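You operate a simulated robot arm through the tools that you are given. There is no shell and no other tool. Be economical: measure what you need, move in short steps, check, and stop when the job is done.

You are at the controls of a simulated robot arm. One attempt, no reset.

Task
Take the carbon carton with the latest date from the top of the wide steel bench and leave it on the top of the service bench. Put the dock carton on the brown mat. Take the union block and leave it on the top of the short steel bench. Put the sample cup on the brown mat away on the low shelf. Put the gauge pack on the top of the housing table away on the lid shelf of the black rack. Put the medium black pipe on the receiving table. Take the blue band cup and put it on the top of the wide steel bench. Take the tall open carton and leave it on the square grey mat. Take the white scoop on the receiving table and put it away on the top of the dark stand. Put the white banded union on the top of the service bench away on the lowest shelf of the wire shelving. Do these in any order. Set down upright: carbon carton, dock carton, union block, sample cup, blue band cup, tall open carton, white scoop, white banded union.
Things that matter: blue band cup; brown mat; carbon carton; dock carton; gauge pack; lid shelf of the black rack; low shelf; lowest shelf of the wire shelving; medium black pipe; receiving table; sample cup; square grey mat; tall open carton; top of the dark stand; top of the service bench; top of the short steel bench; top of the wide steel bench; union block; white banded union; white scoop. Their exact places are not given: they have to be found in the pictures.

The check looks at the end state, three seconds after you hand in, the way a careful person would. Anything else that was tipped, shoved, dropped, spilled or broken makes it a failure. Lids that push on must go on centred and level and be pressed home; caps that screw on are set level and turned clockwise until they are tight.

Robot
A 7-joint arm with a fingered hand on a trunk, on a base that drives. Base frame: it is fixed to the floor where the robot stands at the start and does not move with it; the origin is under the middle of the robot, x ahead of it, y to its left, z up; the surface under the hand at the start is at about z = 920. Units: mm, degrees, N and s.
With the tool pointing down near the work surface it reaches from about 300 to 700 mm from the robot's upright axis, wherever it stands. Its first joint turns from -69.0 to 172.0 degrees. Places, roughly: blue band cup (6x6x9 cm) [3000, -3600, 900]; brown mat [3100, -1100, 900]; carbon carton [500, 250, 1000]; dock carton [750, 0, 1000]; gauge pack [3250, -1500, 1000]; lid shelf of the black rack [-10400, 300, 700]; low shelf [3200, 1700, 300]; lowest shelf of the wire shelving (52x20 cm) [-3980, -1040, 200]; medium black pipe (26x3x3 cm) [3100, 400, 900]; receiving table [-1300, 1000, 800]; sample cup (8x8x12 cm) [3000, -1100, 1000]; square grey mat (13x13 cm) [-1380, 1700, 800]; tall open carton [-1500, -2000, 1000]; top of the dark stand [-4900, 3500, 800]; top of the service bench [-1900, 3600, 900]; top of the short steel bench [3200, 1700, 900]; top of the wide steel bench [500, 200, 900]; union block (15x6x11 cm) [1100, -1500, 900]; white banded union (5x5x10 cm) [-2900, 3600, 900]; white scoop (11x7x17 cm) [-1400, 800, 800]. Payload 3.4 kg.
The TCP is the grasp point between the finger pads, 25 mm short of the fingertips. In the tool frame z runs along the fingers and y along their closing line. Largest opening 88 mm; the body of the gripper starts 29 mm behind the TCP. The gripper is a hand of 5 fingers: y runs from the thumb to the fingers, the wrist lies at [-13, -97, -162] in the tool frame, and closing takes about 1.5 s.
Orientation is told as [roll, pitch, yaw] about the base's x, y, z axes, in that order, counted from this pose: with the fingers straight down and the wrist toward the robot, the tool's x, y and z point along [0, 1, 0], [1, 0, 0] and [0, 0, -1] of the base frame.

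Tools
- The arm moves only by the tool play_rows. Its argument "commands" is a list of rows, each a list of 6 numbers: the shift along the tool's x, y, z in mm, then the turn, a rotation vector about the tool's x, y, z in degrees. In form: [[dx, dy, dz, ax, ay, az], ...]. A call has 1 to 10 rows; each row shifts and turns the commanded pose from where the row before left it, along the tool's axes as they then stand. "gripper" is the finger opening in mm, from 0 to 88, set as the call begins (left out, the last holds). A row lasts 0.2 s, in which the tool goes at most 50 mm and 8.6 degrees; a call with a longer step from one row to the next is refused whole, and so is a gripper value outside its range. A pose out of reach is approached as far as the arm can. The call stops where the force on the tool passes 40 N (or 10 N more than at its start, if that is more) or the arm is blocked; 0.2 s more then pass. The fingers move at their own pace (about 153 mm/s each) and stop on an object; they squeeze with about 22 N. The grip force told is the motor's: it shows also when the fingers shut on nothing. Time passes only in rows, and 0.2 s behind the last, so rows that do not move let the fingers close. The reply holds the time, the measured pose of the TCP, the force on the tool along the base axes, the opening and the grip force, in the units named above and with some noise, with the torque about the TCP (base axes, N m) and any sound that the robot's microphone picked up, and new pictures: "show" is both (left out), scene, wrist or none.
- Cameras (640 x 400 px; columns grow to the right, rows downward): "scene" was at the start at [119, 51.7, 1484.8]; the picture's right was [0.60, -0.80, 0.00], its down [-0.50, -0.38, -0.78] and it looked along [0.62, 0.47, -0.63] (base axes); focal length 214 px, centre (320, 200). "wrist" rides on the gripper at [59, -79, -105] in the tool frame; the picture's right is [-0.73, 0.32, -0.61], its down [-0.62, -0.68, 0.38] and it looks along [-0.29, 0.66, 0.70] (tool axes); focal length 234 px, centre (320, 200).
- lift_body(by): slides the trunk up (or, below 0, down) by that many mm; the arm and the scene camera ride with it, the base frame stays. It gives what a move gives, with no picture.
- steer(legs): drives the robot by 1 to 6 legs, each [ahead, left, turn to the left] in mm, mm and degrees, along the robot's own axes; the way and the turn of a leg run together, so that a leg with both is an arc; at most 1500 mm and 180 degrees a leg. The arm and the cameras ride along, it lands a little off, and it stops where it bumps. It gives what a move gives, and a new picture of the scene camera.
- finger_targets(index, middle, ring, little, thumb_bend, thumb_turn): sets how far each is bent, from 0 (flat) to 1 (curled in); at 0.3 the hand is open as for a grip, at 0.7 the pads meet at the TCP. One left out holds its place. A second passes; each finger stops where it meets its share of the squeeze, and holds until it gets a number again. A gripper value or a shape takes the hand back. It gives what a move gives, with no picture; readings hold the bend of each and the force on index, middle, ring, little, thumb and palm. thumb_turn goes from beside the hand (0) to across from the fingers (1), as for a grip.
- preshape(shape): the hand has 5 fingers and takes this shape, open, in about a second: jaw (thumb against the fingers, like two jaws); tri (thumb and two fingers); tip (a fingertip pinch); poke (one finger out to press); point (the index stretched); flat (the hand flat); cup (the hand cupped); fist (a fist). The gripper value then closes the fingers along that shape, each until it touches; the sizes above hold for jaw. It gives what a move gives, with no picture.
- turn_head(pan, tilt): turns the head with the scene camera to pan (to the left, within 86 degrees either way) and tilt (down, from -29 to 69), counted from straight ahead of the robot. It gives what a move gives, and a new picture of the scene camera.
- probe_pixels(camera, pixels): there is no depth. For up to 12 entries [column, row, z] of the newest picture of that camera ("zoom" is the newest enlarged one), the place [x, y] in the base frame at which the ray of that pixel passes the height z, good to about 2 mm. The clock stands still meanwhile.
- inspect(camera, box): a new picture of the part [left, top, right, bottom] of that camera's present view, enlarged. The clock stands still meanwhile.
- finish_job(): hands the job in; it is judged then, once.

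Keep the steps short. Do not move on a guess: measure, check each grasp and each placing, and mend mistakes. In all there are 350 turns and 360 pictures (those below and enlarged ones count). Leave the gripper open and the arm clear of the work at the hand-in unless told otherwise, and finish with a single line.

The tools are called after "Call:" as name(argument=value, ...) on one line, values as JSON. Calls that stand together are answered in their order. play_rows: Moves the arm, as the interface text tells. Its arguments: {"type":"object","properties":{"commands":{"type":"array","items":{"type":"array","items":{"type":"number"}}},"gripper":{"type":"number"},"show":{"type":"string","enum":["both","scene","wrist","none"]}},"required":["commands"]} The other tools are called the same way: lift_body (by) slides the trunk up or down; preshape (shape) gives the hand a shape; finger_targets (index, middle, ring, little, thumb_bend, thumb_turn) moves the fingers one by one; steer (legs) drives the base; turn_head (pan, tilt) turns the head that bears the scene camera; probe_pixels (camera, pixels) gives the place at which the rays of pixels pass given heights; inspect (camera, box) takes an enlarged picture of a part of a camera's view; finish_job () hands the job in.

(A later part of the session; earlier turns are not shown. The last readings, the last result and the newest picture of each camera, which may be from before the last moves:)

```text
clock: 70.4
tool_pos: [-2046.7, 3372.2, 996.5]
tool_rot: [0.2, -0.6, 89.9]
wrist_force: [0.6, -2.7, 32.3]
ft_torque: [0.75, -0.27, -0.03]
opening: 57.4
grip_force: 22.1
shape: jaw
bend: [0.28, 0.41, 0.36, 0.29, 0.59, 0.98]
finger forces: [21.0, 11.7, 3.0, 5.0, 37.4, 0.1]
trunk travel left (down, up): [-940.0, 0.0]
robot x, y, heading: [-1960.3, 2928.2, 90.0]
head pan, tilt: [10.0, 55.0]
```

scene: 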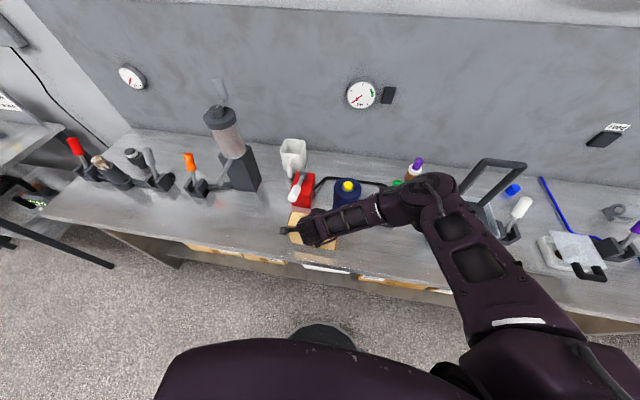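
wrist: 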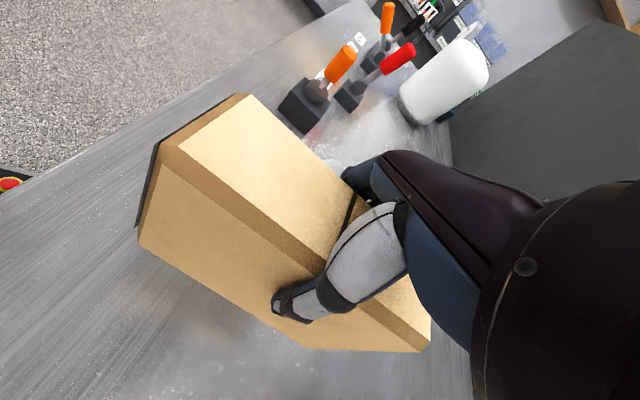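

Firm contact at z 996 (surface ~898). I ease 2 mm up, open, and go up.

Call:
play_rows(commands=[[0, 0, -2, 0, 0, 0], [0, 0, 0, 0, 0, 0], [0, 0, 0, 0, 0, 0], [0, 0, 0, 0, 0, 0], [0, 0, 0, 0, 0, 0]], gripper=88, show="none")

Call:
play_rows(commands=[[0, 0, -15, 0, 0, 0], [0, 0, -40, 0, 0, 0], [0, 0, -45, 0, 0, 0], [0, 0, -45, 0, 0, 0], [0, 0, -45, 0, 0, 0], [0, 0, 0, 0, 0, 0]], show="both")

```text
clock: 71.6
tool_pos: [-2045.4, 3371.7, 997.2]
tool_rot: [0.1, -0.3, 89.9]
wrist_force: [-2.2, 2.2, 34.8]
ft_torque: [-0.12, -0.08, -0.05]
opening: 88.0
grip_force: 0.1
shape: jaw
bend: [0.27, 0.3, 0.3, 0.29, 0.3, 0.97]
finger forces: [11.8, 0.0, 0.0, 5.2, 18.0, 0.1]
trunk travel left (down, up): [-940.0, 0.0]
robot x, y, heading: [-1964.1, 2928.2, 90.0]
head pan, tilt: [10.0, 55.0]
```

```text
clock: 73.0
tool_pos: [-2045.0, 3375.3, 1185.2]
tool_rot: [-0.1, 0.0, 89.9]
wrist_force: [-0.5, 0.9, -0.5]
ft_torque: [0.01, 0.0, -0.04]
opening: 88.1
grip_force: 0.0
shape: jaw
bend: [0.3, 0.3, 0.3, 0.3, 0.3, 0.97]
finger forces: [0.1, 0.0, 0.1, 0.1, 0.0, 0.1]
trunk travel left (down, up): [-940.0, 0.0]
robot x, y, heading: [-1960.7, 2925.4, 90.3]
head pan, tilt: [10.0, 55.0]
```

scene: 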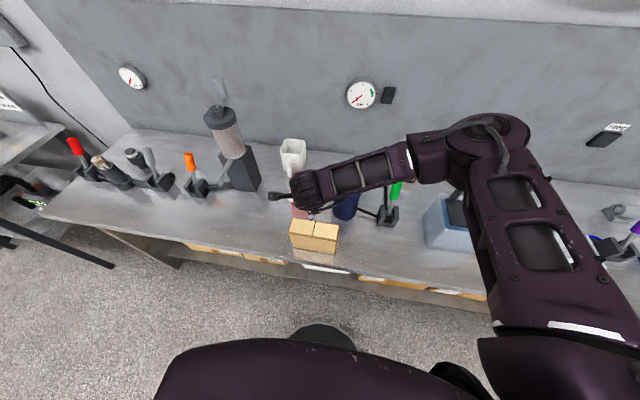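
wrist: 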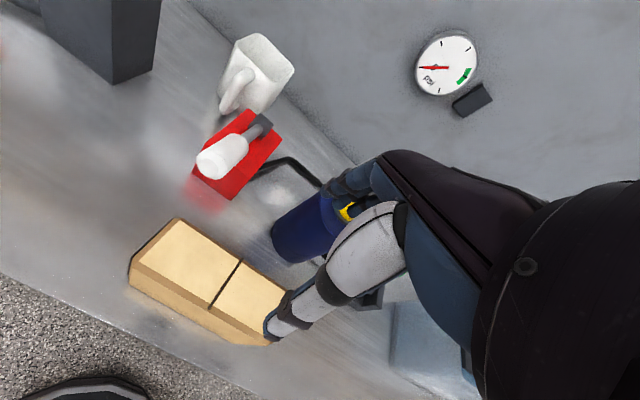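

Carbon carton stands well. Now I drive left ~800 mm to the white banded union on this bench.

Call:
steer(legs=[[0, 800, 0]])

Call:
inspect(camera="scene", box=[180, 100, 440, 270])

```text
clock: 77.3
tool_pos: [-2845.3, 3376.4, 1184.4]
tool_rot: [0.2, 0.0, 89.5]
wrist_force: [0.9, -0.2, -0.2]
ft_torque: [0.02, 0.0, 0.02]
opening: 87.7
grip_force: 0.1
shape: jaw
bend: [0.3, 0.3, 0.3, 0.3, 0.3, 0.97]
finger forces: [0.1, 0.0, 0.0, 0.0, 0.0, 0.0]
trunk travel left (down, up): [-940.0, 0.0]
robot x, y, heading: [-2765.6, 2927.9, 89.8]
head pan, tilt: [10.0, 55.0]
```

scene: 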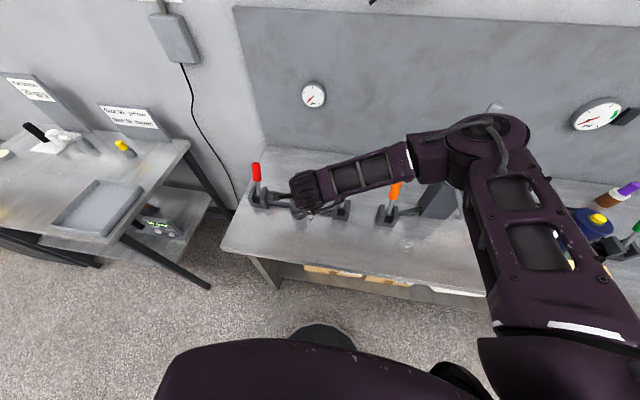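

```text
2.35 times, centred on (310, 185) of scene
```

zoom: 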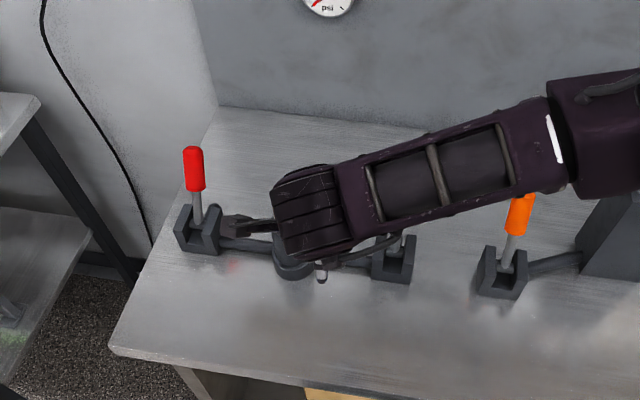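

Hand hides it. I take a wrist picture.

Call:
inspect(camera="wrist", box=[0, 0, 640, 400])

```text
1.00 times, centred on (320, 200) of wrist (not enlarged: the box is as wide or as high as the picture)
```

zoom: 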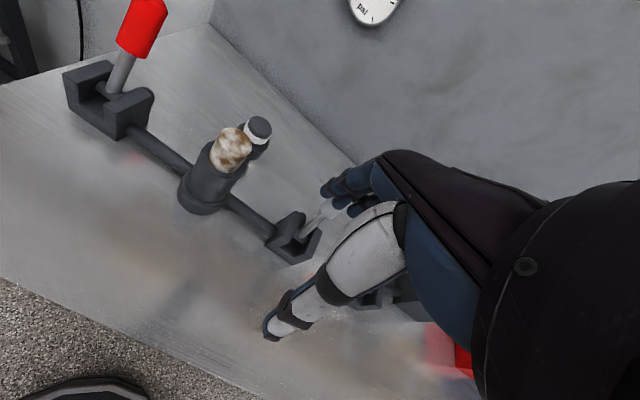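

It stands behind the pipe assembly. I drive 280 right to see it clear of the hand.

Call:
steer(legs=[[0, -280, 0]])

Call:
inspect(camera="scene", box=[140, 120, 300, 220])

```text
clock: 79.2
tool_pos: [-2567.1, 3375.5, 1184.5]
tool_rot: [0.0, 0.0, 89.6]
wrist_force: [-0.1, -0.6, 1.2]
ft_torque: [-0.01, -0.01, 0.01]
opening: 88.1
grip_force: 0.1
shape: jaw
bend: [0.3, 0.3, 0.3, 0.3, 0.3, 0.97]
finger forces: [0.0, 0.1, 0.0, 0.0, 0.0, 0.1]
trunk travel left (down, up): [-940.0, 0.0]
robot x, y, heading: [-2483.6, 2927.5, 89.9]
head pan, tilt: [10.0, 55.0]
```

scene: 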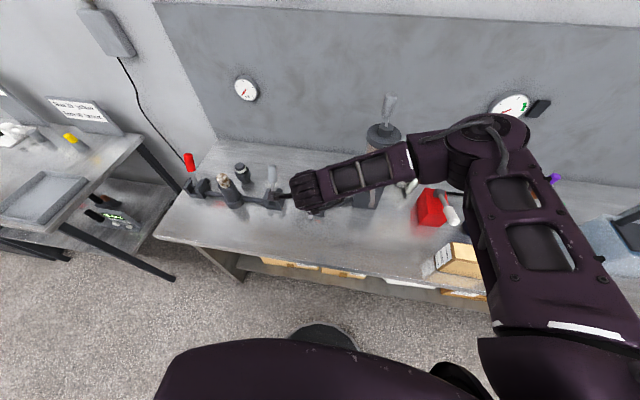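

```text
4.00 times, centred on (220, 170) of scene
```

zoom: 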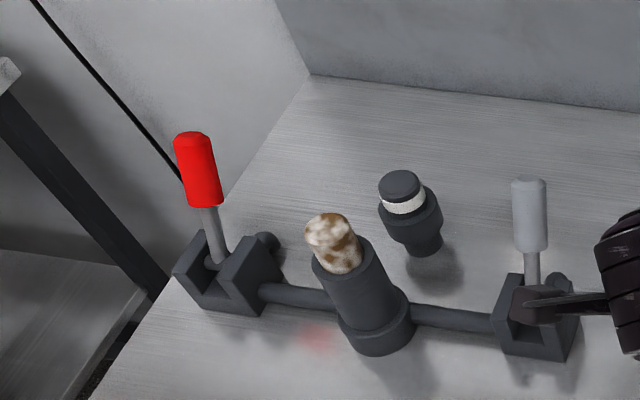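

Call:
probe_pixels(camera="zoom", pixels=[[425, 243, 898], [401, 186, 998], [375, 345, 898], [333, 240, 1030], [528, 240, 950], [528, 190, 1030], [535, 345, 898], [195, 150, 1060], [438, 245, 898], [410, 245, 898]])

```text
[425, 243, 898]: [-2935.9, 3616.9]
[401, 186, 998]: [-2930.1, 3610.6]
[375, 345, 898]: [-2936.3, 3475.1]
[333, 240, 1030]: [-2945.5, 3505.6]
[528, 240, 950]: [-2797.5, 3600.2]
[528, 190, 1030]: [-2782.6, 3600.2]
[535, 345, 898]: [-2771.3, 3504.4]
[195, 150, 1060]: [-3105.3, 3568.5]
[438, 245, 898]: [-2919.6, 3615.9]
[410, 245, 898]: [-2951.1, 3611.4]
```

Union at about (-2932, 3613). Before choosing the grasp I want to see the wire shelving's lowest shelf; I look left along the room.

Call:
turn_head(pan=86, tilt=20)

```text
clock: 80.7
tool_pos: [-2566.3, 3373.5, 1183.8]
tool_rot: [0.0, 0.0, 89.6]
wrist_force: [-0.3, 0.2, 0.7]
ft_torque: [0.03, -0.02, -0.01]
opening: 88.0
grip_force: 0.2
shape: jaw
bend: [0.3, 0.3, 0.3, 0.3, 0.3, 0.97]
finger forces: [0.0, 0.1, 0.1, 0.1, 0.1, 0.0]
trunk travel left (down, up): [-940.0, 0.0]
robot x, y, heading: [-2484.7, 2929.5, 89.8]
head pan, tilt: [85.9, 20.0]
```

scene: 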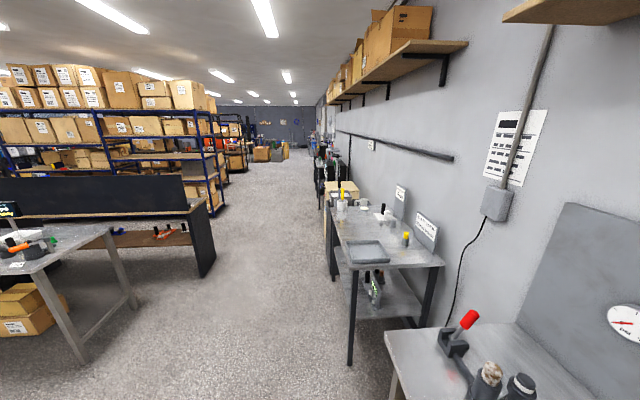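

Call:
probe_pixels(camera="scene", pixels=[[137, 308, 0], [88, 362, 0], [205, 278, 0], [213, 262, 0], [350, 365, 0], [333, 280, 0], [215, 215, 0], [245, 172, 0], [345, 268, 850], [334, 211, 850]])

Call:
inspect(camera="scene", box=[0, 90, 240, 240])

```text
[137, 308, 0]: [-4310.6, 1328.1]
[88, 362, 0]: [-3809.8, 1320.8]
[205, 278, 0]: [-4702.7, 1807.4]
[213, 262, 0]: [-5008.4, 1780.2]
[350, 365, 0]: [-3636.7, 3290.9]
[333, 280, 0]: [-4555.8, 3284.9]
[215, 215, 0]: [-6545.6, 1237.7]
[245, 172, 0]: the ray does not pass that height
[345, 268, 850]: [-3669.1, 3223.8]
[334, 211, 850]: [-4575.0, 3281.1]
```

```text
2.67 times, centred on (120, 165) of scene
```

zoom: 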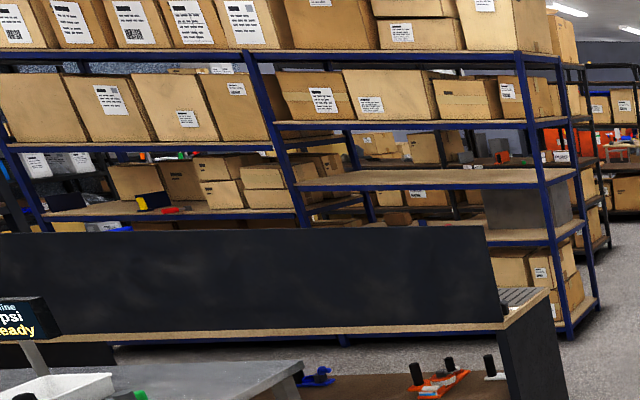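

I back away and turn to see the middle of the room.

Call:
steer(legs=[[-550, 0, 0], [0, 0, 170]])

Call:
turn_head(pan=10, tilt=20)

```text
clock: 90.9
tool_pos: [-2472.9, 1920.5, 1185.3]
tool_rot: [0.0, 0.0, -99.4]
wrist_force: [-0.1, 0.1, 1.3]
ft_torque: [0.0, 0.01, 0.01]
opening: 87.9
grip_force: 0.0
shape: jaw
bend: [0.3, 0.3, 0.3, 0.3, 0.3, 0.97]
finger forces: [0.0, 0.1, 0.0, 0.0, 0.0, 0.0]
trunk travel left (down, up): [-940.0, 0.0]
robot x, y, heading: [-2489.0, 2377.4, -99.1]
head pan, tilt: [85.9, 20.0]
```

scene: 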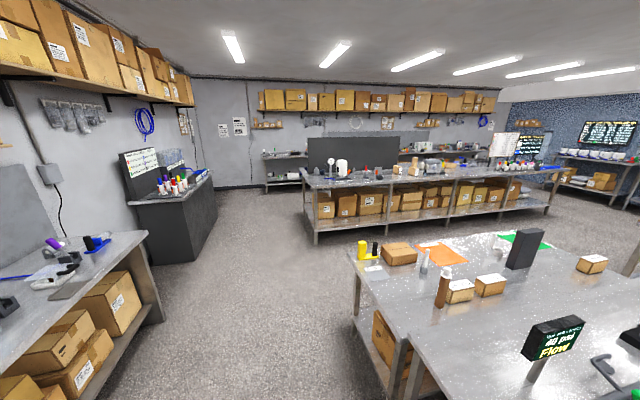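

```text
clock: 92.3
tool_pos: [-2473.9, 1918.7, 1184.9]
tool_rot: [0.0, 0.0, -99.3]
wrist_force: [0.3, 0.0, 0.0]
ft_torque: [0.0, -0.01, 0.0]
opening: 87.9
grip_force: 0.0
shape: jaw
bend: [0.3, 0.3, 0.3, 0.3, 0.3, 0.97]
finger forces: [0.1, 0.0, 0.0, 0.1, 0.0, 0.0]
trunk travel left (down, up): [-940.0, 0.0]
robot x, y, heading: [-2484.5, 2375.0, -99.3]
head pan, tilt: [10.0, 20.0]
```

scene: 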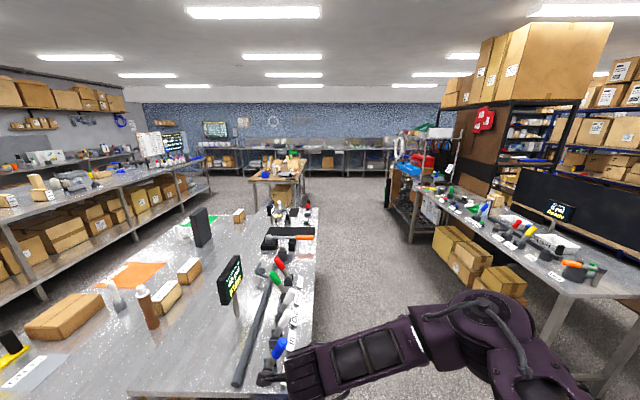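

The hand is above the table but high. The rack at column ~413 is in the direction of the wire shelving; I enlarge it.

Call:
inspect(camera="scene", box=[360, 110, 480, 250])

Call:
probe_pixels(camera="scene", pixels=[[318, 330, 0], [318, 230, 0], [400, 215, 0], [410, 240, 0], [545, 345, 0], [320, 210, 860], [315, 345, 860], [412, 190, 860], [555, 295, 860], [389, 206, 0]])

```text
2.86 times, centred on (420, 180) of scene
```

zoom: 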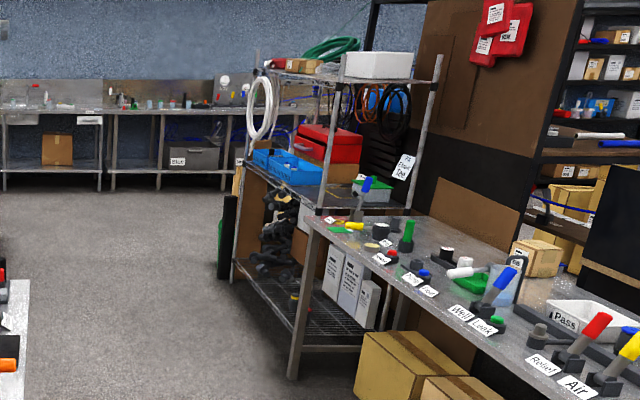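

```text
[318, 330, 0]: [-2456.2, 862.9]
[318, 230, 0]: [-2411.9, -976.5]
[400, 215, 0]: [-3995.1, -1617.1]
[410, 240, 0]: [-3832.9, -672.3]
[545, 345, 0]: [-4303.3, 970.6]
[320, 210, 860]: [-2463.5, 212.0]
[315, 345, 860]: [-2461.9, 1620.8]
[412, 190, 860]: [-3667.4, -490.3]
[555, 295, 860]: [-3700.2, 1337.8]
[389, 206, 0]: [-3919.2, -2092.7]
```

Aisle between x -2460 and -3700 is free, and the shelving opens toward it. I go back to the service bench for the union.

Call:
steer(legs=[[0, 0, -170.7], [0, 361, 0], [590, 0, 0]])

Call:
turn_head(pan=20, tilt=50)

```text
clock: 104.5
tool_pos: [-2971.2, 3392.7, 1185.2]
tool_rot: [0.0, -0.1, 92.3]
wrist_force: [0.9, 0.6, 0.5]
ft_torque: [0.02, 0.0, 0.0]
opening: 87.8
grip_force: 0.1
shape: jaw
bend: [0.3, 0.3, 0.3, 0.3, 0.3, 0.97]
finger forces: [0.0, 0.1, 0.0, 0.1, 0.0, 0.1]
trunk travel left (down, up): [-940.0, 0.0]
robot x, y, heading: [-2862.2, 2950.8, 92.3]
head pan, tilt: [10.0, 20.0]
```

scene: 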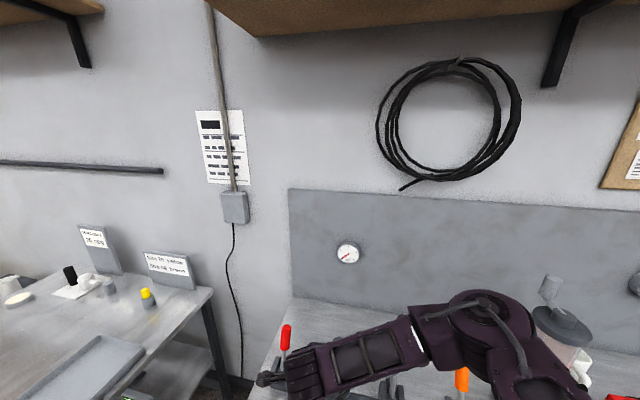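

```text
clock: 105.4
tool_pos: [-2970.7, 3391.9, 1183.4]
tool_rot: [0.0, 0.0, 92.3]
wrist_force: [-0.5, -0.7, 0.0]
ft_torque: [0.03, 0.01, 0.01]
opening: 87.9
grip_force: 0.0
shape: jaw
bend: [0.3, 0.3, 0.3, 0.3, 0.3, 0.97]
finger forces: [0.1, 0.0, 0.0, 0.0, 0.0, 0.0]
trunk travel left (down, up): [-940.0, 0.0]
robot x, y, heading: [-2866.6, 2952.2, 92.4]
head pan, tilt: [20.0, 50.0]
```

scene: 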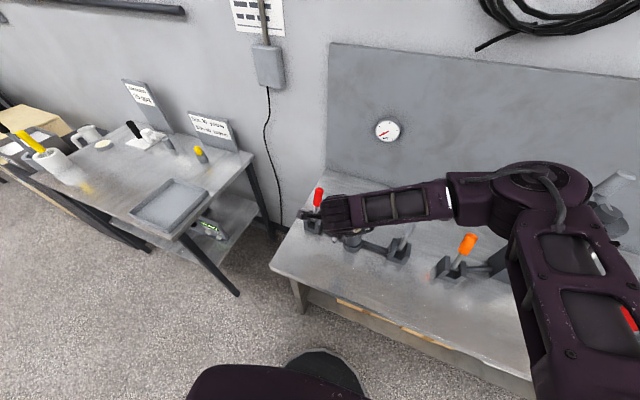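

I correct heading and position, then reach out over the union at z ~1110.

Call:
steer(legs=[[0, 0, -2.4], [35, -18, 0]])

Call:
play_rows(commands=[[0, 20, 35, 0, 0, 0], [0, 25, 35, 0, 0, 0], [0, 25, 5, 0, 0, 0], [0, 25, 0, 0, 0, 0], [0, 25, 0, 0, 0, 0], [0, 25, 0, 0, 0, 0], [0, 20, 0, 0, 0, 0], [0, 0, 0, 0, 0, 0]], show="both")

```text
clock: 106.7
tool_pos: [-2936.4, 3426.0, 1186.2]
tool_rot: [-0.1, -0.4, 90.0]
wrist_force: [-0.5, -0.6, -0.7]
ft_torque: [0.02, -0.05, 0.01]
opening: 87.7
grip_force: 0.1
shape: jaw
bend: [0.3, 0.3, 0.3, 0.3, 0.3, 0.97]
finger forces: [0.0, 0.0, 0.0, 0.1, 0.1, 0.0]
trunk travel left (down, up): [-940.0, 0.0]
robot x, y, heading: [-2848.3, 2984.2, 90.0]
head pan, tilt: [20.0, 50.0]
```

scene: 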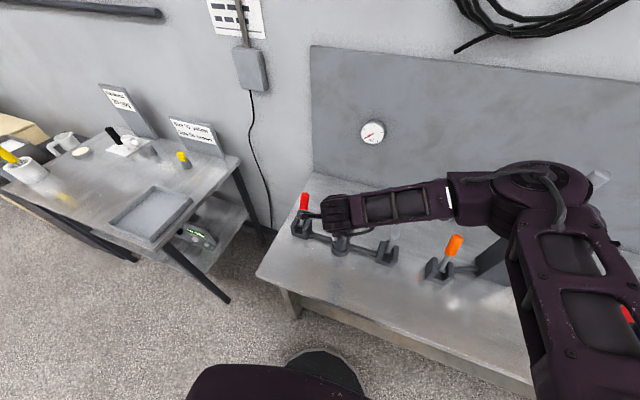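

```text
clock: 108.5
tool_pos: [-2935.6, 3595.9, 1109.2]
tool_rot: [0.1, 0.0, 90.0]
wrist_force: [0.7, 0.3, -0.2]
ft_torque: [0.0, 0.03, -0.02]
opening: 87.9
grip_force: 0.0
shape: jaw
bend: [0.3, 0.3, 0.3, 0.3, 0.3, 0.97]
finger forces: [0.0, 0.1, 0.0, 0.0, 0.1, 0.0]
trunk travel left (down, up): [-940.0, 0.0]
robot x, y, heading: [-2849.6, 2984.2, 90.1]
head pan, tilt: [20.0, 50.0]
```

scene: 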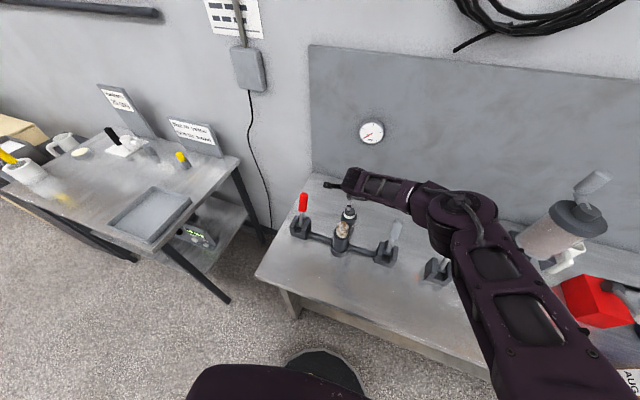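
wrist: 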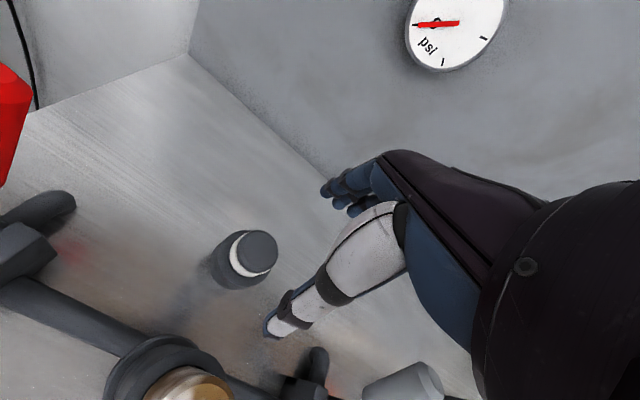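

Call:
probe_pixels(camera="wrist", pixels=[[254, 252, 998], [233, 252, 998], [277, 252, 998], [254, 252, 985]])

Call:
probe_pixels(camera="scene", pixels=[[349, 211, 998], [350, 224, 898], [342, 238, 1030], [340, 250, 898]])

Call:
inspect(camera="scene", box=[290, 170, 440, 270])

```text
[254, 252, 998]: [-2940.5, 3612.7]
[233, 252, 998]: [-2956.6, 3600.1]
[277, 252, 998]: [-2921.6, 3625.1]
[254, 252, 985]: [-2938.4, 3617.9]
```

```text
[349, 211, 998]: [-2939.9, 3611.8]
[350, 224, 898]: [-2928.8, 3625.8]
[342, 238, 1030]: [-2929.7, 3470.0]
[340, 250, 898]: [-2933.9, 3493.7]
```

```text
4.00 times, centred on (365, 220) of scene
```

zoom: 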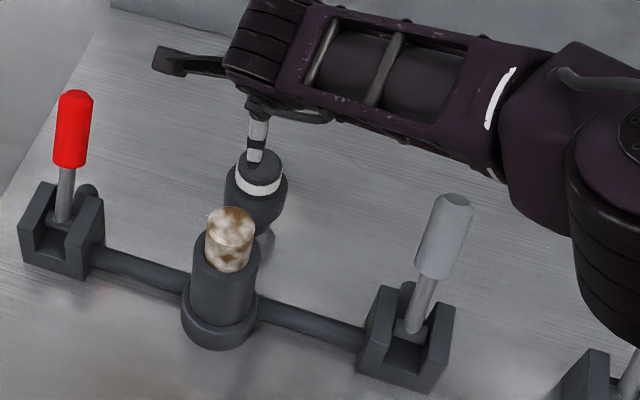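

Union centre (-2940, 3612). I align and go down, first to z ~1005.

Call:
play_rows(commands=[[4, 17, 0, 0, 0, 0], [0, 0, 35, 0, 0, 0], [0, 0, 35, 0, 0, 0], [0, 0, 34, 0, 0, 0], [0, 0, 0, 0, 0, 0]], show="both")

```text
clock: 109.7
tool_pos: [-2923.9, 3596.0, 1017.8]
tool_rot: [0.1, 0.0, 90.0]
wrist_force: [-0.1, -0.3, 1.0]
ft_torque: [0.01, -0.03, -0.01]
opening: 88.0
grip_force: 0.0
shape: jaw
bend: [0.3, 0.3, 0.3, 0.3, 0.3, 0.97]
finger forces: [0.0, 0.0, 0.0, 0.0, 0.1, 0.1]
out of reach, approached as far as the arm can: row 3, 4
trunk travel left (down, up): [-940.0, 0.0]
robot x, y, heading: [-2847.3, 2983.7, 89.9]
head pan, tilt: [20.0, 50.0]
```

scene: 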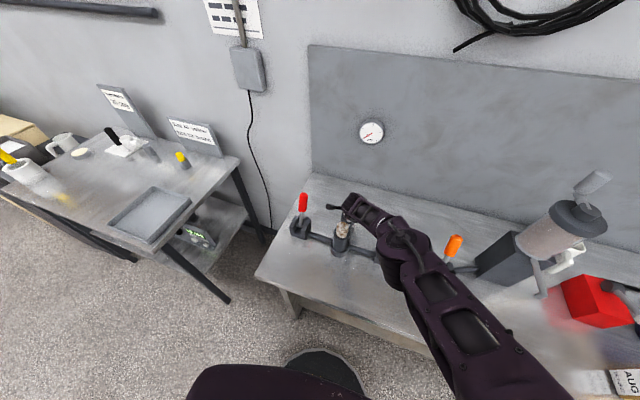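
wrist: 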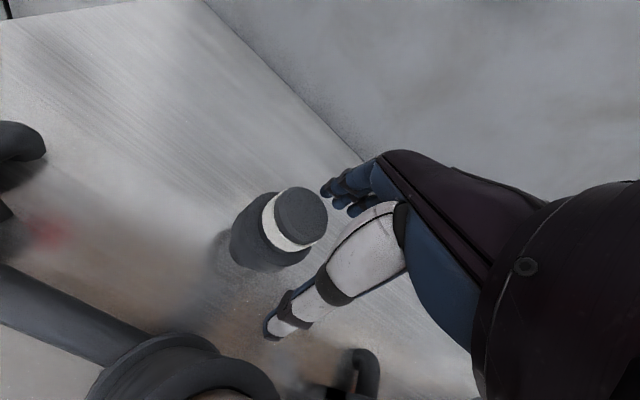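

Out of reach and the elbow comes low near the lever. I go back up and check the base's gap to the bench.

Call:
play_rows(commands=[[0, 0, -45, 0, 0, 0], [0, 0, -45, 0, 0, 0], [0, 0, -40, 0, 0, 0]], show="none")

Call:
probe_pixels(camera="scene", pixels=[[323, 349, 100], [323, 349, 300], [323, 349, 600], [420, 316, 880], [305, 312, 0], [275, 372, 300]])

```text
clock: 110.5
tool_pos: [-2925.0, 3595.4, 1146.8]
tool_rot: [0.0, -0.1, 89.9]
wrist_force: [-1.3, 0.6, 0.1]
ft_torque: [0.01, 0.01, 0.02]
opening: 87.9
grip_force: 0.1
shape: jaw
bend: [0.3, 0.3, 0.3, 0.3, 0.3, 0.97]
finger forces: [0.0, 0.1, 0.1, 0.0, 0.0, 0.0]
trunk travel left (down, up): [-940.0, 0.0]
robot x, y, heading: [-2846.1, 2982.7, 89.9]
head pan, tilt: [20.0, 50.0]
```

```text
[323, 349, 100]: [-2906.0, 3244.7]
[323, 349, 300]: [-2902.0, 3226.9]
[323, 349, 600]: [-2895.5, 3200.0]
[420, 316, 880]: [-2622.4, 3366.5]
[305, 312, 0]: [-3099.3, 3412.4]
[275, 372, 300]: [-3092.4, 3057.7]
```

Base front is about 250 ahead of the centre; the bench's lower shelf is set back. I drive 70 mm closer and place the hand above the union.

Call:
steer(legs=[[70, 0, 0]])

```text
clock: 111.5
tool_pos: [-2924.9, 3662.1, 1148.6]
tool_rot: [0.0, -0.1, 90.0]
wrist_force: [0.1, -0.7, 0.4]
ft_torque: [0.02, -0.03, 0.02]
opening: 88.1
grip_force: 0.1
shape: jaw
bend: [0.3, 0.3, 0.3, 0.3, 0.3, 0.97]
finger forces: [0.0, 0.0, 0.0, 0.0, 0.0, 0.0]
trunk travel left (down, up): [-940.0, 0.0]
robot x, y, heading: [-2852.1, 3050.9, 90.2]
head pan, tilt: [20.0, 50.0]
```

scene: 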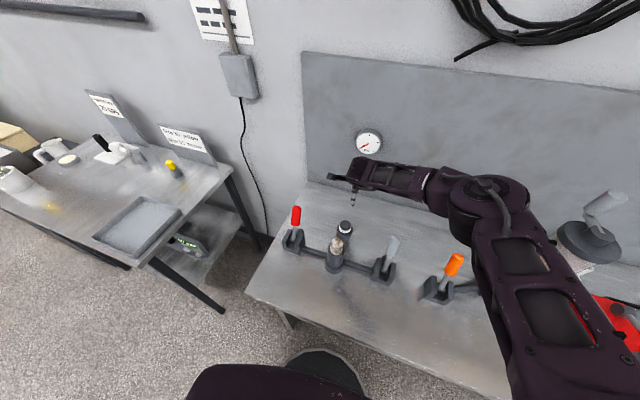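

Call:
play_rows(commands=[[8, -25, 0, 0, 0, 0], [7, -25, 20, 0, 0, 0], [0, 0, 35, 0, 0, 0], [0, 0, 35, 0, 0, 0], [0, 0, 35, 0, 0, 0], [0, 0, 0, 0, 0, 0]], show="both")

```text
clock: 112.9
tool_pos: [-2941.3, 3615.4, 1021.0]
tool_rot: [0.2, 0.1, 89.9]
wrist_force: [-0.6, -0.2, -0.2]
ft_torque: [0.03, 0.0, -0.06]
opening: 88.0
grip_force: 0.0
shape: jaw
bend: [0.3, 0.3, 0.3, 0.3, 0.3, 0.97]
finger forces: [0.1, 0.0, 0.1, 0.1, 0.1, 0.0]
trunk travel left (down, up): [-940.0, 0.0]
robot x, y, heading: [-2848.4, 3053.3, 90.0]
head pan, tilt: [20.0, 50.0]
```

scene: 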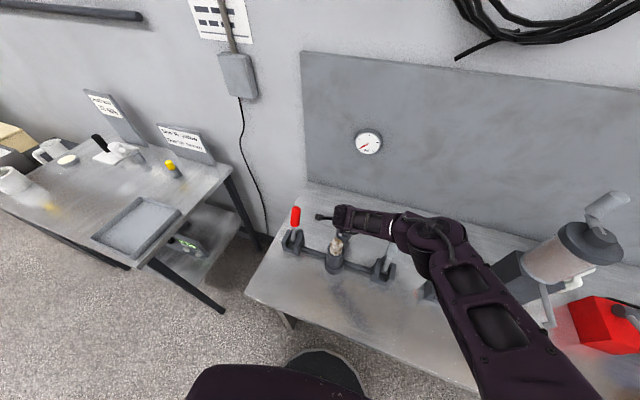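
wrist: 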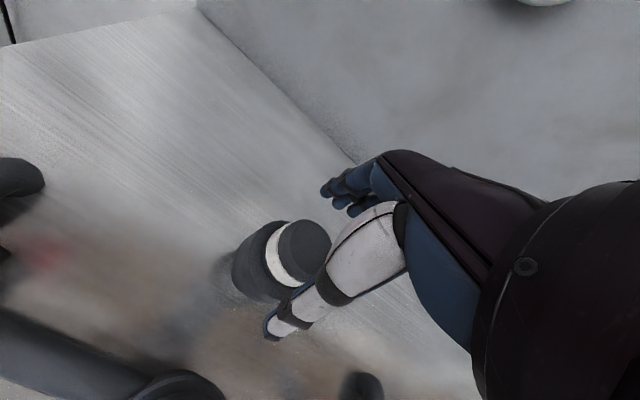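

Call:
probe_pixels(camera="wrist", pixels=[[305, 253, 998], [254, 262, 960]])

Call:
play_rows(commands=[[0, 0, 20, 0, 0, 0], [0, 0, 13, 0, 0, 0], [0, 0, 10, 0, 0, 0], [0, 0, 0, 0, 0, 0]], show="both")

```text
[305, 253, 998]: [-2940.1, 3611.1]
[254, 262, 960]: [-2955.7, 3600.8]
```

```text
clock: 113.9
tool_pos: [-2941.0, 3614.5, 978.3]
tool_rot: [0.1, 0.0, 89.9]
wrist_force: [-0.4, 0.2, -1.0]
ft_torque: [0.0, 0.0, 0.02]
opening: 88.2
grip_force: 0.0
shape: jaw
bend: [0.3, 0.3, 0.3, 0.3, 0.3, 0.97]
finger forces: [0.1, 0.0, 0.0, 0.0, 0.0, 0.1]
trunk travel left (down, up): [-940.0, 0.0]
robot x, y, heading: [-2847.3, 3051.2, 90.3]
head pan, tilt: [20.0, 50.0]
```

scene: 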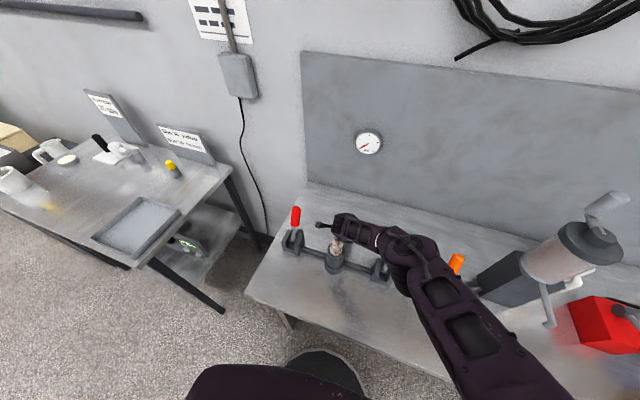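
wrist: 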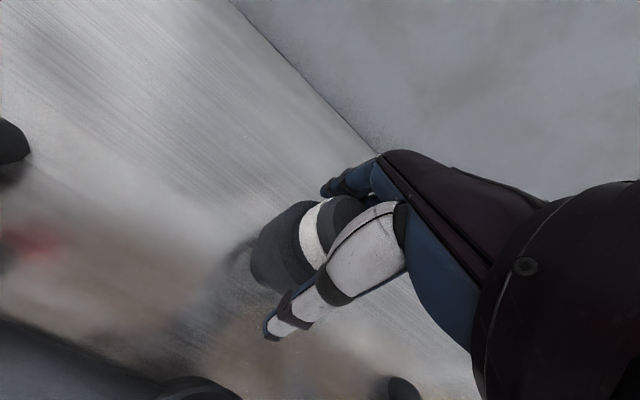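

The union is between thumb and fingers. I close and lift.

Call:
play_rows(commands=[[0, 0, 0, 0, 0, 0], [0, 0, 0, 0, 0, 0], [0, 0, 0, 0, 0, 0], [0, 0, 0, 0, 0, 0], [0, 0, 0, 0, 0, 0], [0, 0, 0, 0, 0, 0], [0, 0, 0, 0, 0, 0]], gripper=15, show="none")

Call:
play_rows(commands=[[0, 0, -10, 0, 0, 0], [0, 0, -30, 0, 0, 0], [0, 0, -45, 0, 0, 0], [0, 0, -45, 0, 0, 0], [0, 0, -45, 0, 0, 0]], show="both")

```text
clock: 115.5
tool_pos: [-2942.3, 3614.1, 978.8]
tool_rot: [0.1, 0.0, 90.1]
wrist_force: [0.4, 0.6, 0.5]
ft_torque: [0.0, 0.02, -0.02]
opening: 40.6
grip_force: 21.9
shape: jaw
bend: [0.74, 0.45, 0.5, 0.46, 0.72, 1.0]
finger forces: [11.3, 5.6, 2.1, 0.0, 19.3, 0.1]
trunk travel left (down, up): [-940.0, 0.0]
robot x, y, heading: [-2850.0, 3054.7, 90.3]
head pan, tilt: [20.0, 50.0]
```

```text
clock: 116.7
tool_pos: [-2938.8, 3614.7, 1151.8]
tool_rot: [0.0, 0.1, 90.0]
wrist_force: [0.0, 0.5, -1.7]
ft_torque: [-0.01, -0.01, -0.04]
opening: 40.2
grip_force: 22.0
shape: jaw
bend: [0.74, 0.45, 0.5, 0.46, 0.72, 1.0]
finger forces: [11.3, 5.6, 2.0, 0.1, 19.1, 0.0]
trunk travel left (down, up): [-940.0, 0.0]
robot x, y, heading: [-2850.7, 3049.5, 90.1]
head pan, tilt: [20.0, 50.0]
```

scene: 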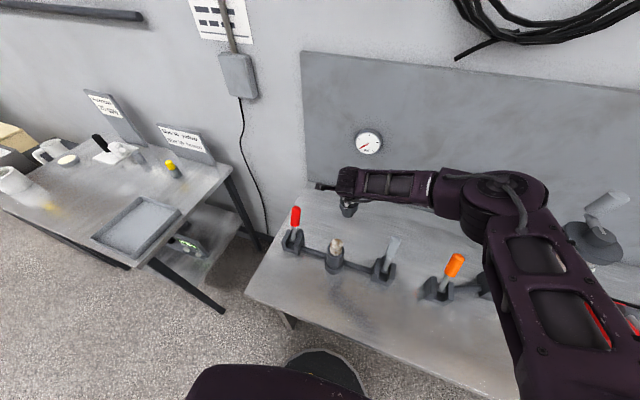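
wrist: 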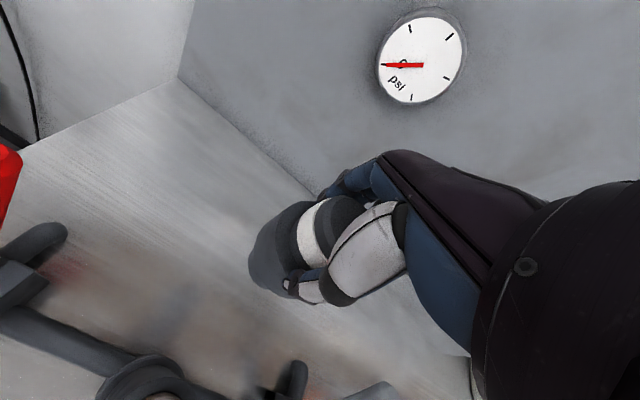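

Union held, base about 80 mm below the TCP. I pull it in and drive down the aisle to the wire shelving.

Call:
play_rows(commands=[[0, -30, -20, 0, 0, 0], [0, -30, -20, 0, 0, 0], [0, -30, 0, 0, 0, 0], [0, -30, 0, 0, 0, 0]], show="none")

Call:
steer(legs=[[-650, 0, 0], [0, 0, 90], [230, 0, 0], [0, 1500, 0], [0, 1500, 0]])

Call:
turn_head(pan=20, tilt=40)

```text
clock: 117.7
tool_pos: [-2940.9, 3496.0, 1194.8]
tool_rot: [0.2, -0.1, 90.0]
wrist_force: [-0.1, -0.2, -1.3]
ft_torque: [-0.01, 0.01, 0.03]
opening: 40.5
grip_force: 22.2
shape: jaw
bend: [0.74, 0.45, 0.5, 0.46, 0.72, 1.0]
finger forces: [11.4, 5.7, 2.0, 0.2, 19.1, 0.1]
trunk travel left (down, up): [-940.0, 0.0]
robot x, y, heading: [-2846.8, 3050.3, 90.1]
head pan, tilt: [20.0, 50.0]
```

```text
clock: 140.7
tool_pos: [-3468.5, -725.3, 1193.8]
tool_rot: [0.1, -0.1, -178.2]
wrist_force: [-0.5, 0.1, -1.2]
ft_torque: [0.02, 0.02, 0.0]
opening: 40.0
grip_force: 21.9
shape: jaw
bend: [0.74, 0.45, 0.5, 0.46, 0.72, 1.0]
finger forces: [11.8, 5.5, 1.9, 0.0, 18.8, 0.1]
trunk travel left (down, up): [-940.0, 0.0]
robot x, y, heading: [-3027.8, -623.7, -178.3]
head pan, tilt: [20.0, 50.0]
```

scene: 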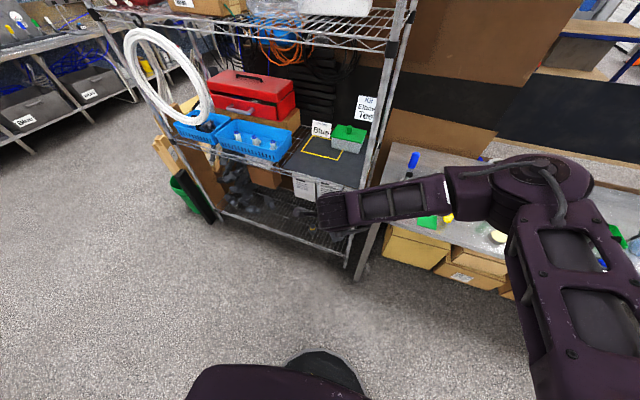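

```text
clock: 141.4
tool_pos: [-3466.7, -726.2, 1193.5]
tool_rot: [-0.1, 0.0, -178.2]
wrist_force: [-0.5, 0.1, -1.7]
ft_torque: [-0.01, 0.0, 0.02]
opening: 40.3
grip_force: 21.9
shape: jaw
bend: [0.74, 0.45, 0.5, 0.46, 0.72, 1.0]
finger forces: [11.8, 5.6, 1.8, 0.0, 18.9, 0.0]
trunk travel left (down, up): [-940.0, 0.0]
robot x, y, heading: [-3025.1, -618.4, -178.3]
head pan, tilt: [20.0, 40.0]
```

scene: 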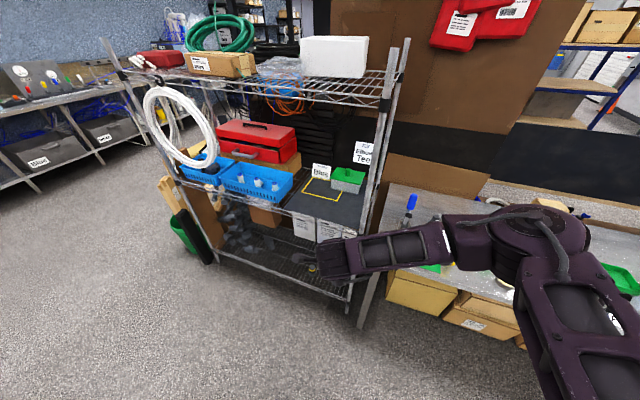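

Call:
inspect(camera="scene", box=[170, 170, 400, 330])

```text
2.50 times, centred on (285, 250) of scene
```

zoom: 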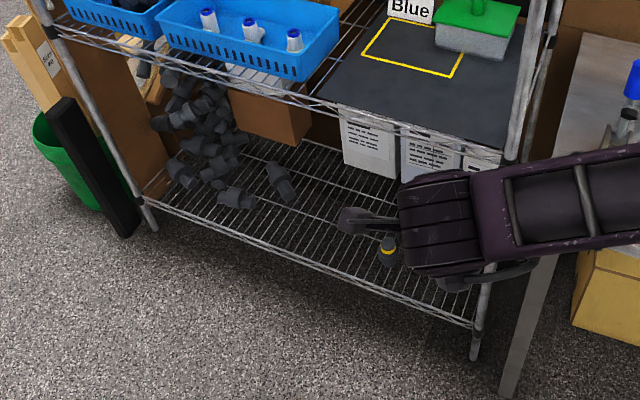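

Call:
probe_pixels(camera="zoom", pixels=[[148, 200, 200], [475, 325, 200], [155, 230, 0], [473, 358, 0], [330, 130, 650], [500, 160, 650], [388, 262, 200], [285, 200, 200], [60, 30, 650], [330, 125, 700], [148, 200, 180], [240, 205, 200]])

```text
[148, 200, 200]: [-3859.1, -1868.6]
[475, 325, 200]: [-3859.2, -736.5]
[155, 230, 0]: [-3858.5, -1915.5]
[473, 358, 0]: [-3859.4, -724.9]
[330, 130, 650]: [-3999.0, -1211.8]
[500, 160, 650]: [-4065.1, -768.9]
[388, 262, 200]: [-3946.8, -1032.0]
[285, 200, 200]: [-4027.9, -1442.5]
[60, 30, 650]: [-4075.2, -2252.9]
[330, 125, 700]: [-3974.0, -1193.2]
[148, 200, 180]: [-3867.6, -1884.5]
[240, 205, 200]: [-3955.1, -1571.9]
```

The lowest shelf's front edge is at x -3859, z ~200, with a free front strip; the shelf above is at about z 930. To keep the elbow outside, I approach facing 135°. First I drive there, at a distance.

Call:
steer(legs=[[180, 1000, 0], [0, 0, -46.7]])

Call:
lift_body(by=-860)

Call:
turn_head(pan=10, tilt=25)

```text
clock: 148.8
tool_pos: [-3550.7, -1379.3, 1193.3]
tool_rot: [0.0, 0.0, 135.1]
wrist_force: [-0.9, 0.2, -1.9]
ft_torque: [-0.02, 0.01, -0.01]
opening: 39.9
grip_force: 21.7
shape: jaw
bend: [0.74, 0.45, 0.5, 0.46, 0.72, 1.0]
finger forces: [11.7, 5.7, 1.9, 0.1, 18.6, 0.0]
trunk travel left (down, up): [-940.0, 0.0]
robot x, y, heading: [-3167.1, -1625.3, 135.3]
head pan, tilt: [20.0, 40.0]
```

scene: 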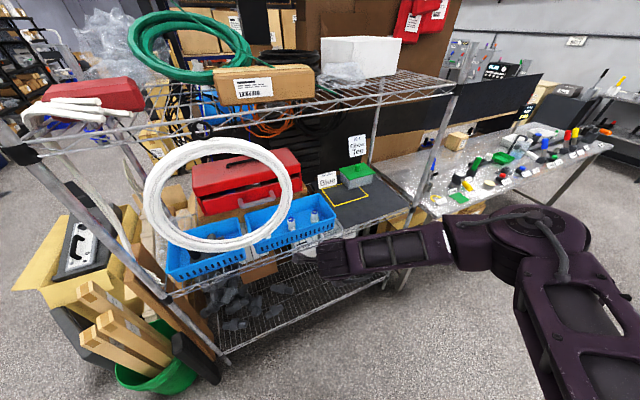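

```text
refused: -860 is not a number from -400 to 400
```

```text
clock: 149.5
tool_pos: [-3551.0, -1378.1, 1193.2]
tool_rot: [0.0, 0.0, 135.2]
wrist_force: [0.4, -0.3, -2.1]
ft_torque: [0.02, -0.02, -0.01]
opening: 40.0
grip_force: 22.2
shape: jaw
bend: [0.74, 0.45, 0.5, 0.46, 0.72, 1.0]
finger forces: [11.8, 5.5, 1.9, 0.0, 18.7, 0.0]
trunk travel left (down, up): [-940.0, 0.0]
robot x, y, heading: [-3167.5, -1626.6, 135.2]
head pan, tilt: [10.0, 25.0]
```

scene: 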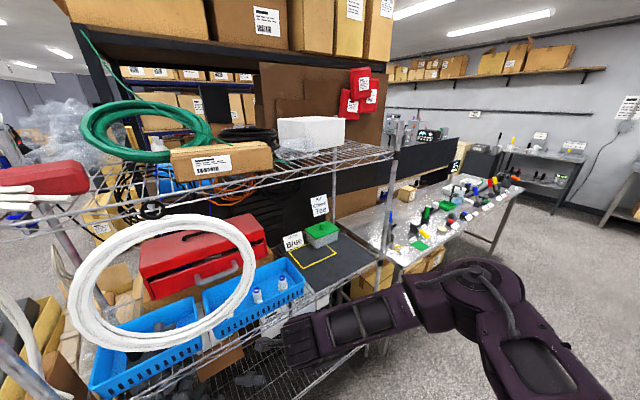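

Trunk lowering must be in steps of 400. I lower in three steps.

Call:
lift_body(by=-400)

Call:
lift_body(by=-400)

Call:
lift_body(by=-70)

Call:
turn_head(pan=10, tilt=25)

```text
clock: 153.4
tool_pos: [-3550.0, -1378.9, 794.3]
tool_rot: [0.1, 0.1, 135.2]
wrist_force: [1.1, 0.6, -1.5]
ft_torque: [0.0, 0.02, 0.02]
opening: 39.8
grip_force: 22.9
shape: jaw
bend: [0.74, 0.45, 0.5, 0.46, 0.72, 1.0]
finger forces: [11.7, 5.6, 1.7, 0.0, 18.6, 0.0]
trunk travel left (down, up): [-540.0, 400.0]
robot x, y, heading: [-3169.9, -1623.9, 135.4]
head pan, tilt: [10.0, 25.0]
```

```text
clock: 157.2
tool_pos: [-3550.5, -1378.2, 392.7]
tool_rot: [0.0, 0.0, 135.2]
wrist_force: [0.7, 0.0, 0.1]
ft_torque: [0.01, 0.01, 0.0]
opening: 40.1
grip_force: 22.0
shape: jaw
bend: [0.74, 0.45, 0.5, 0.46, 0.72, 1.0]
finger forces: [11.7, 5.7, 1.8, 0.0, 18.6, 0.0]
trunk travel left (down, up): [-140.0, 800.0]
robot x, y, heading: [-3172.1, -1624.9, 135.4]
head pan, tilt: [10.0, 25.0]
```

```text
clock: 158.3
tool_pos: [-3550.3, -1378.1, 322.1]
tool_rot: [0.0, -0.1, 135.1]
wrist_force: [0.0, -0.1, -1.3]
ft_torque: [-0.04, -0.01, 0.02]
opening: 40.1
grip_force: 21.7
shape: jaw
bend: [0.74, 0.45, 0.5, 0.46, 0.72, 1.0]
finger forces: [11.7, 5.6, 1.8, 0.0, 18.6, 0.1]
trunk travel left (down, up): [-70.0, 870.0]
robot x, y, heading: [-3175.1, -1626.8, 135.3]
head pan, tilt: [10.0, 25.0]
```

```text
clock: 158.9
tool_pos: [-3550.3, -1378.6, 324.7]
tool_rot: [0.0, -0.1, 135.2]
wrist_force: [0.2, -0.4, -1.2]
ft_torque: [0.01, -0.01, 0.02]
opening: 39.9
grip_force: 22.2
shape: jaw
bend: [0.74, 0.45, 0.5, 0.46, 0.72, 1.0]
finger forces: [11.6, 5.7, 1.7, 0.0, 18.6, 0.0]
trunk travel left (down, up): [-70.0, 870.0]
robot x, y, heading: [-3172.9, -1626.3, 135.2]
head pan, tilt: [10.0, 25.0]
```

scene: 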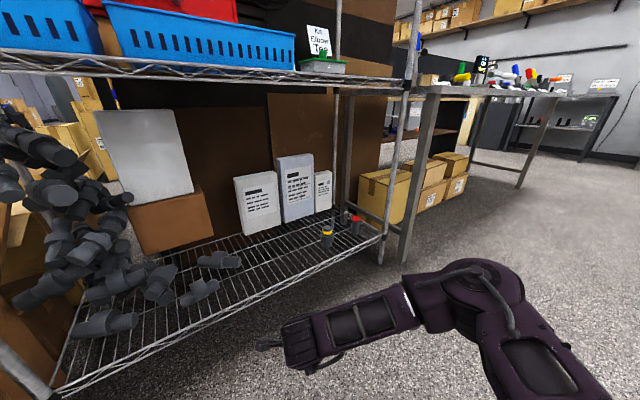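

Two other unions (yellow and red banded) stand near the right end. I probe the places.

Call:
probe_pixels(camera="scene", pixels=[[328, 244, 200], [356, 234, 200], [383, 238, 200], [180, 345, 200], [280, 290, 200], [255, 232, 200], [225, 267, 200], [310, 216, 200], [240, 270, 200], [383, 238, 180]])

Call:
inspect(camera="scene", box=[170, 180, 420, 330])

```text
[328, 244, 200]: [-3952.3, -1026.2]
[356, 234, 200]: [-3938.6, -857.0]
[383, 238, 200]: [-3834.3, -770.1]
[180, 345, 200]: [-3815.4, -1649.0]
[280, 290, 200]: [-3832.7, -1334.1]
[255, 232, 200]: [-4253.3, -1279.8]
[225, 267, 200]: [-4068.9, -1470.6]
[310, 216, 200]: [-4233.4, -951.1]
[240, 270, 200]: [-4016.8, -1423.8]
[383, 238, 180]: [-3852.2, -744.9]
```

```text
2.56 times, centred on (295, 255) of scene
```

zoom: 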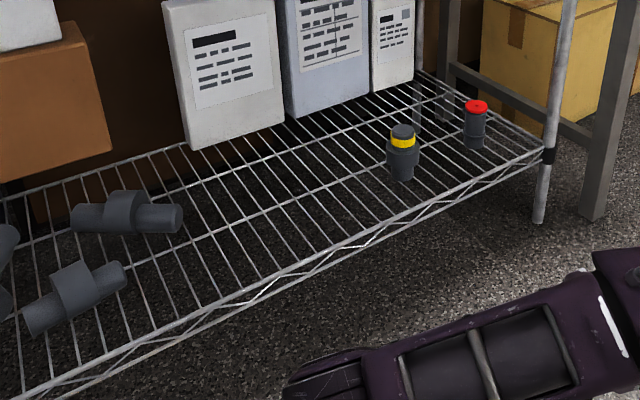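

Shelf surface ~200; yellow at (-3950,-1030), red at (-3939,-857). I will set the white one at about (-3955,-1195). First extend the arm 90 mm, then drive in.

Call:
play_rows(commands=[[0, 30, 0, 0, 0, 0], [0, 30, 0, 0, 0, 0], [0, 30, 0, 0, 0, 0], [0, 0, 0, 0, 0, 0]], show="none")

Call:
steer(legs=[[0, 155, 0], [200, 0, 0]])

```text
clock: 159.9
tool_pos: [-3614.7, -1314.7, 323.6]
tool_rot: [0.0, 0.1, 135.1]
wrist_force: [0.8, -0.6, -0.8]
ft_torque: [-0.02, 0.0, -0.03]
opening: 39.8
grip_force: 22.1
shape: jaw
bend: [0.74, 0.45, 0.5, 0.46, 0.72, 1.0]
finger forces: [11.8, 5.7, 1.9, 0.0, 18.8, 0.0]
trunk travel left (down, up): [-70.0, 870.0]
robot x, y, heading: [-3171.5, -1625.7, 135.2]
head pan, tilt: [10.0, 25.0]
```

```text
clock: 162.5
tool_pos: [-3866.5, -1285.6, 324.6]
tool_rot: [0.0, 0.0, 135.2]
wrist_force: [0.3, 0.2, -2.3]
ft_torque: [0.02, 0.02, -0.02]
opening: 39.9
grip_force: 22.1
shape: jaw
bend: [0.74, 0.45, 0.5, 0.46, 0.72, 1.0]
finger forces: [11.9, 5.7, 1.7, 0.2, 18.8, 0.1]
trunk travel left (down, up): [-70.0, 870.0]
robot x, y, heading: [-3417.9, -1595.0, 135.4]
head pan, tilt: [10.0, 25.0]
```

scene: 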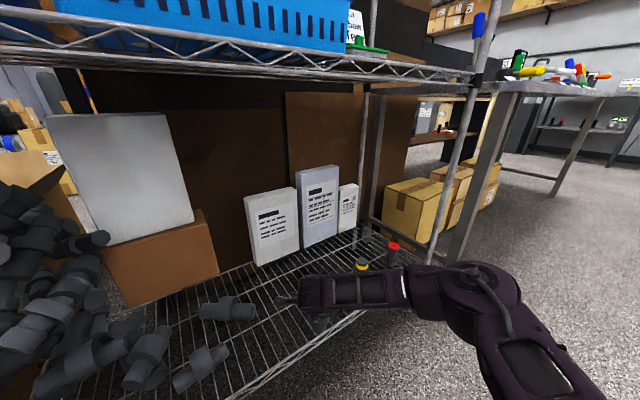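

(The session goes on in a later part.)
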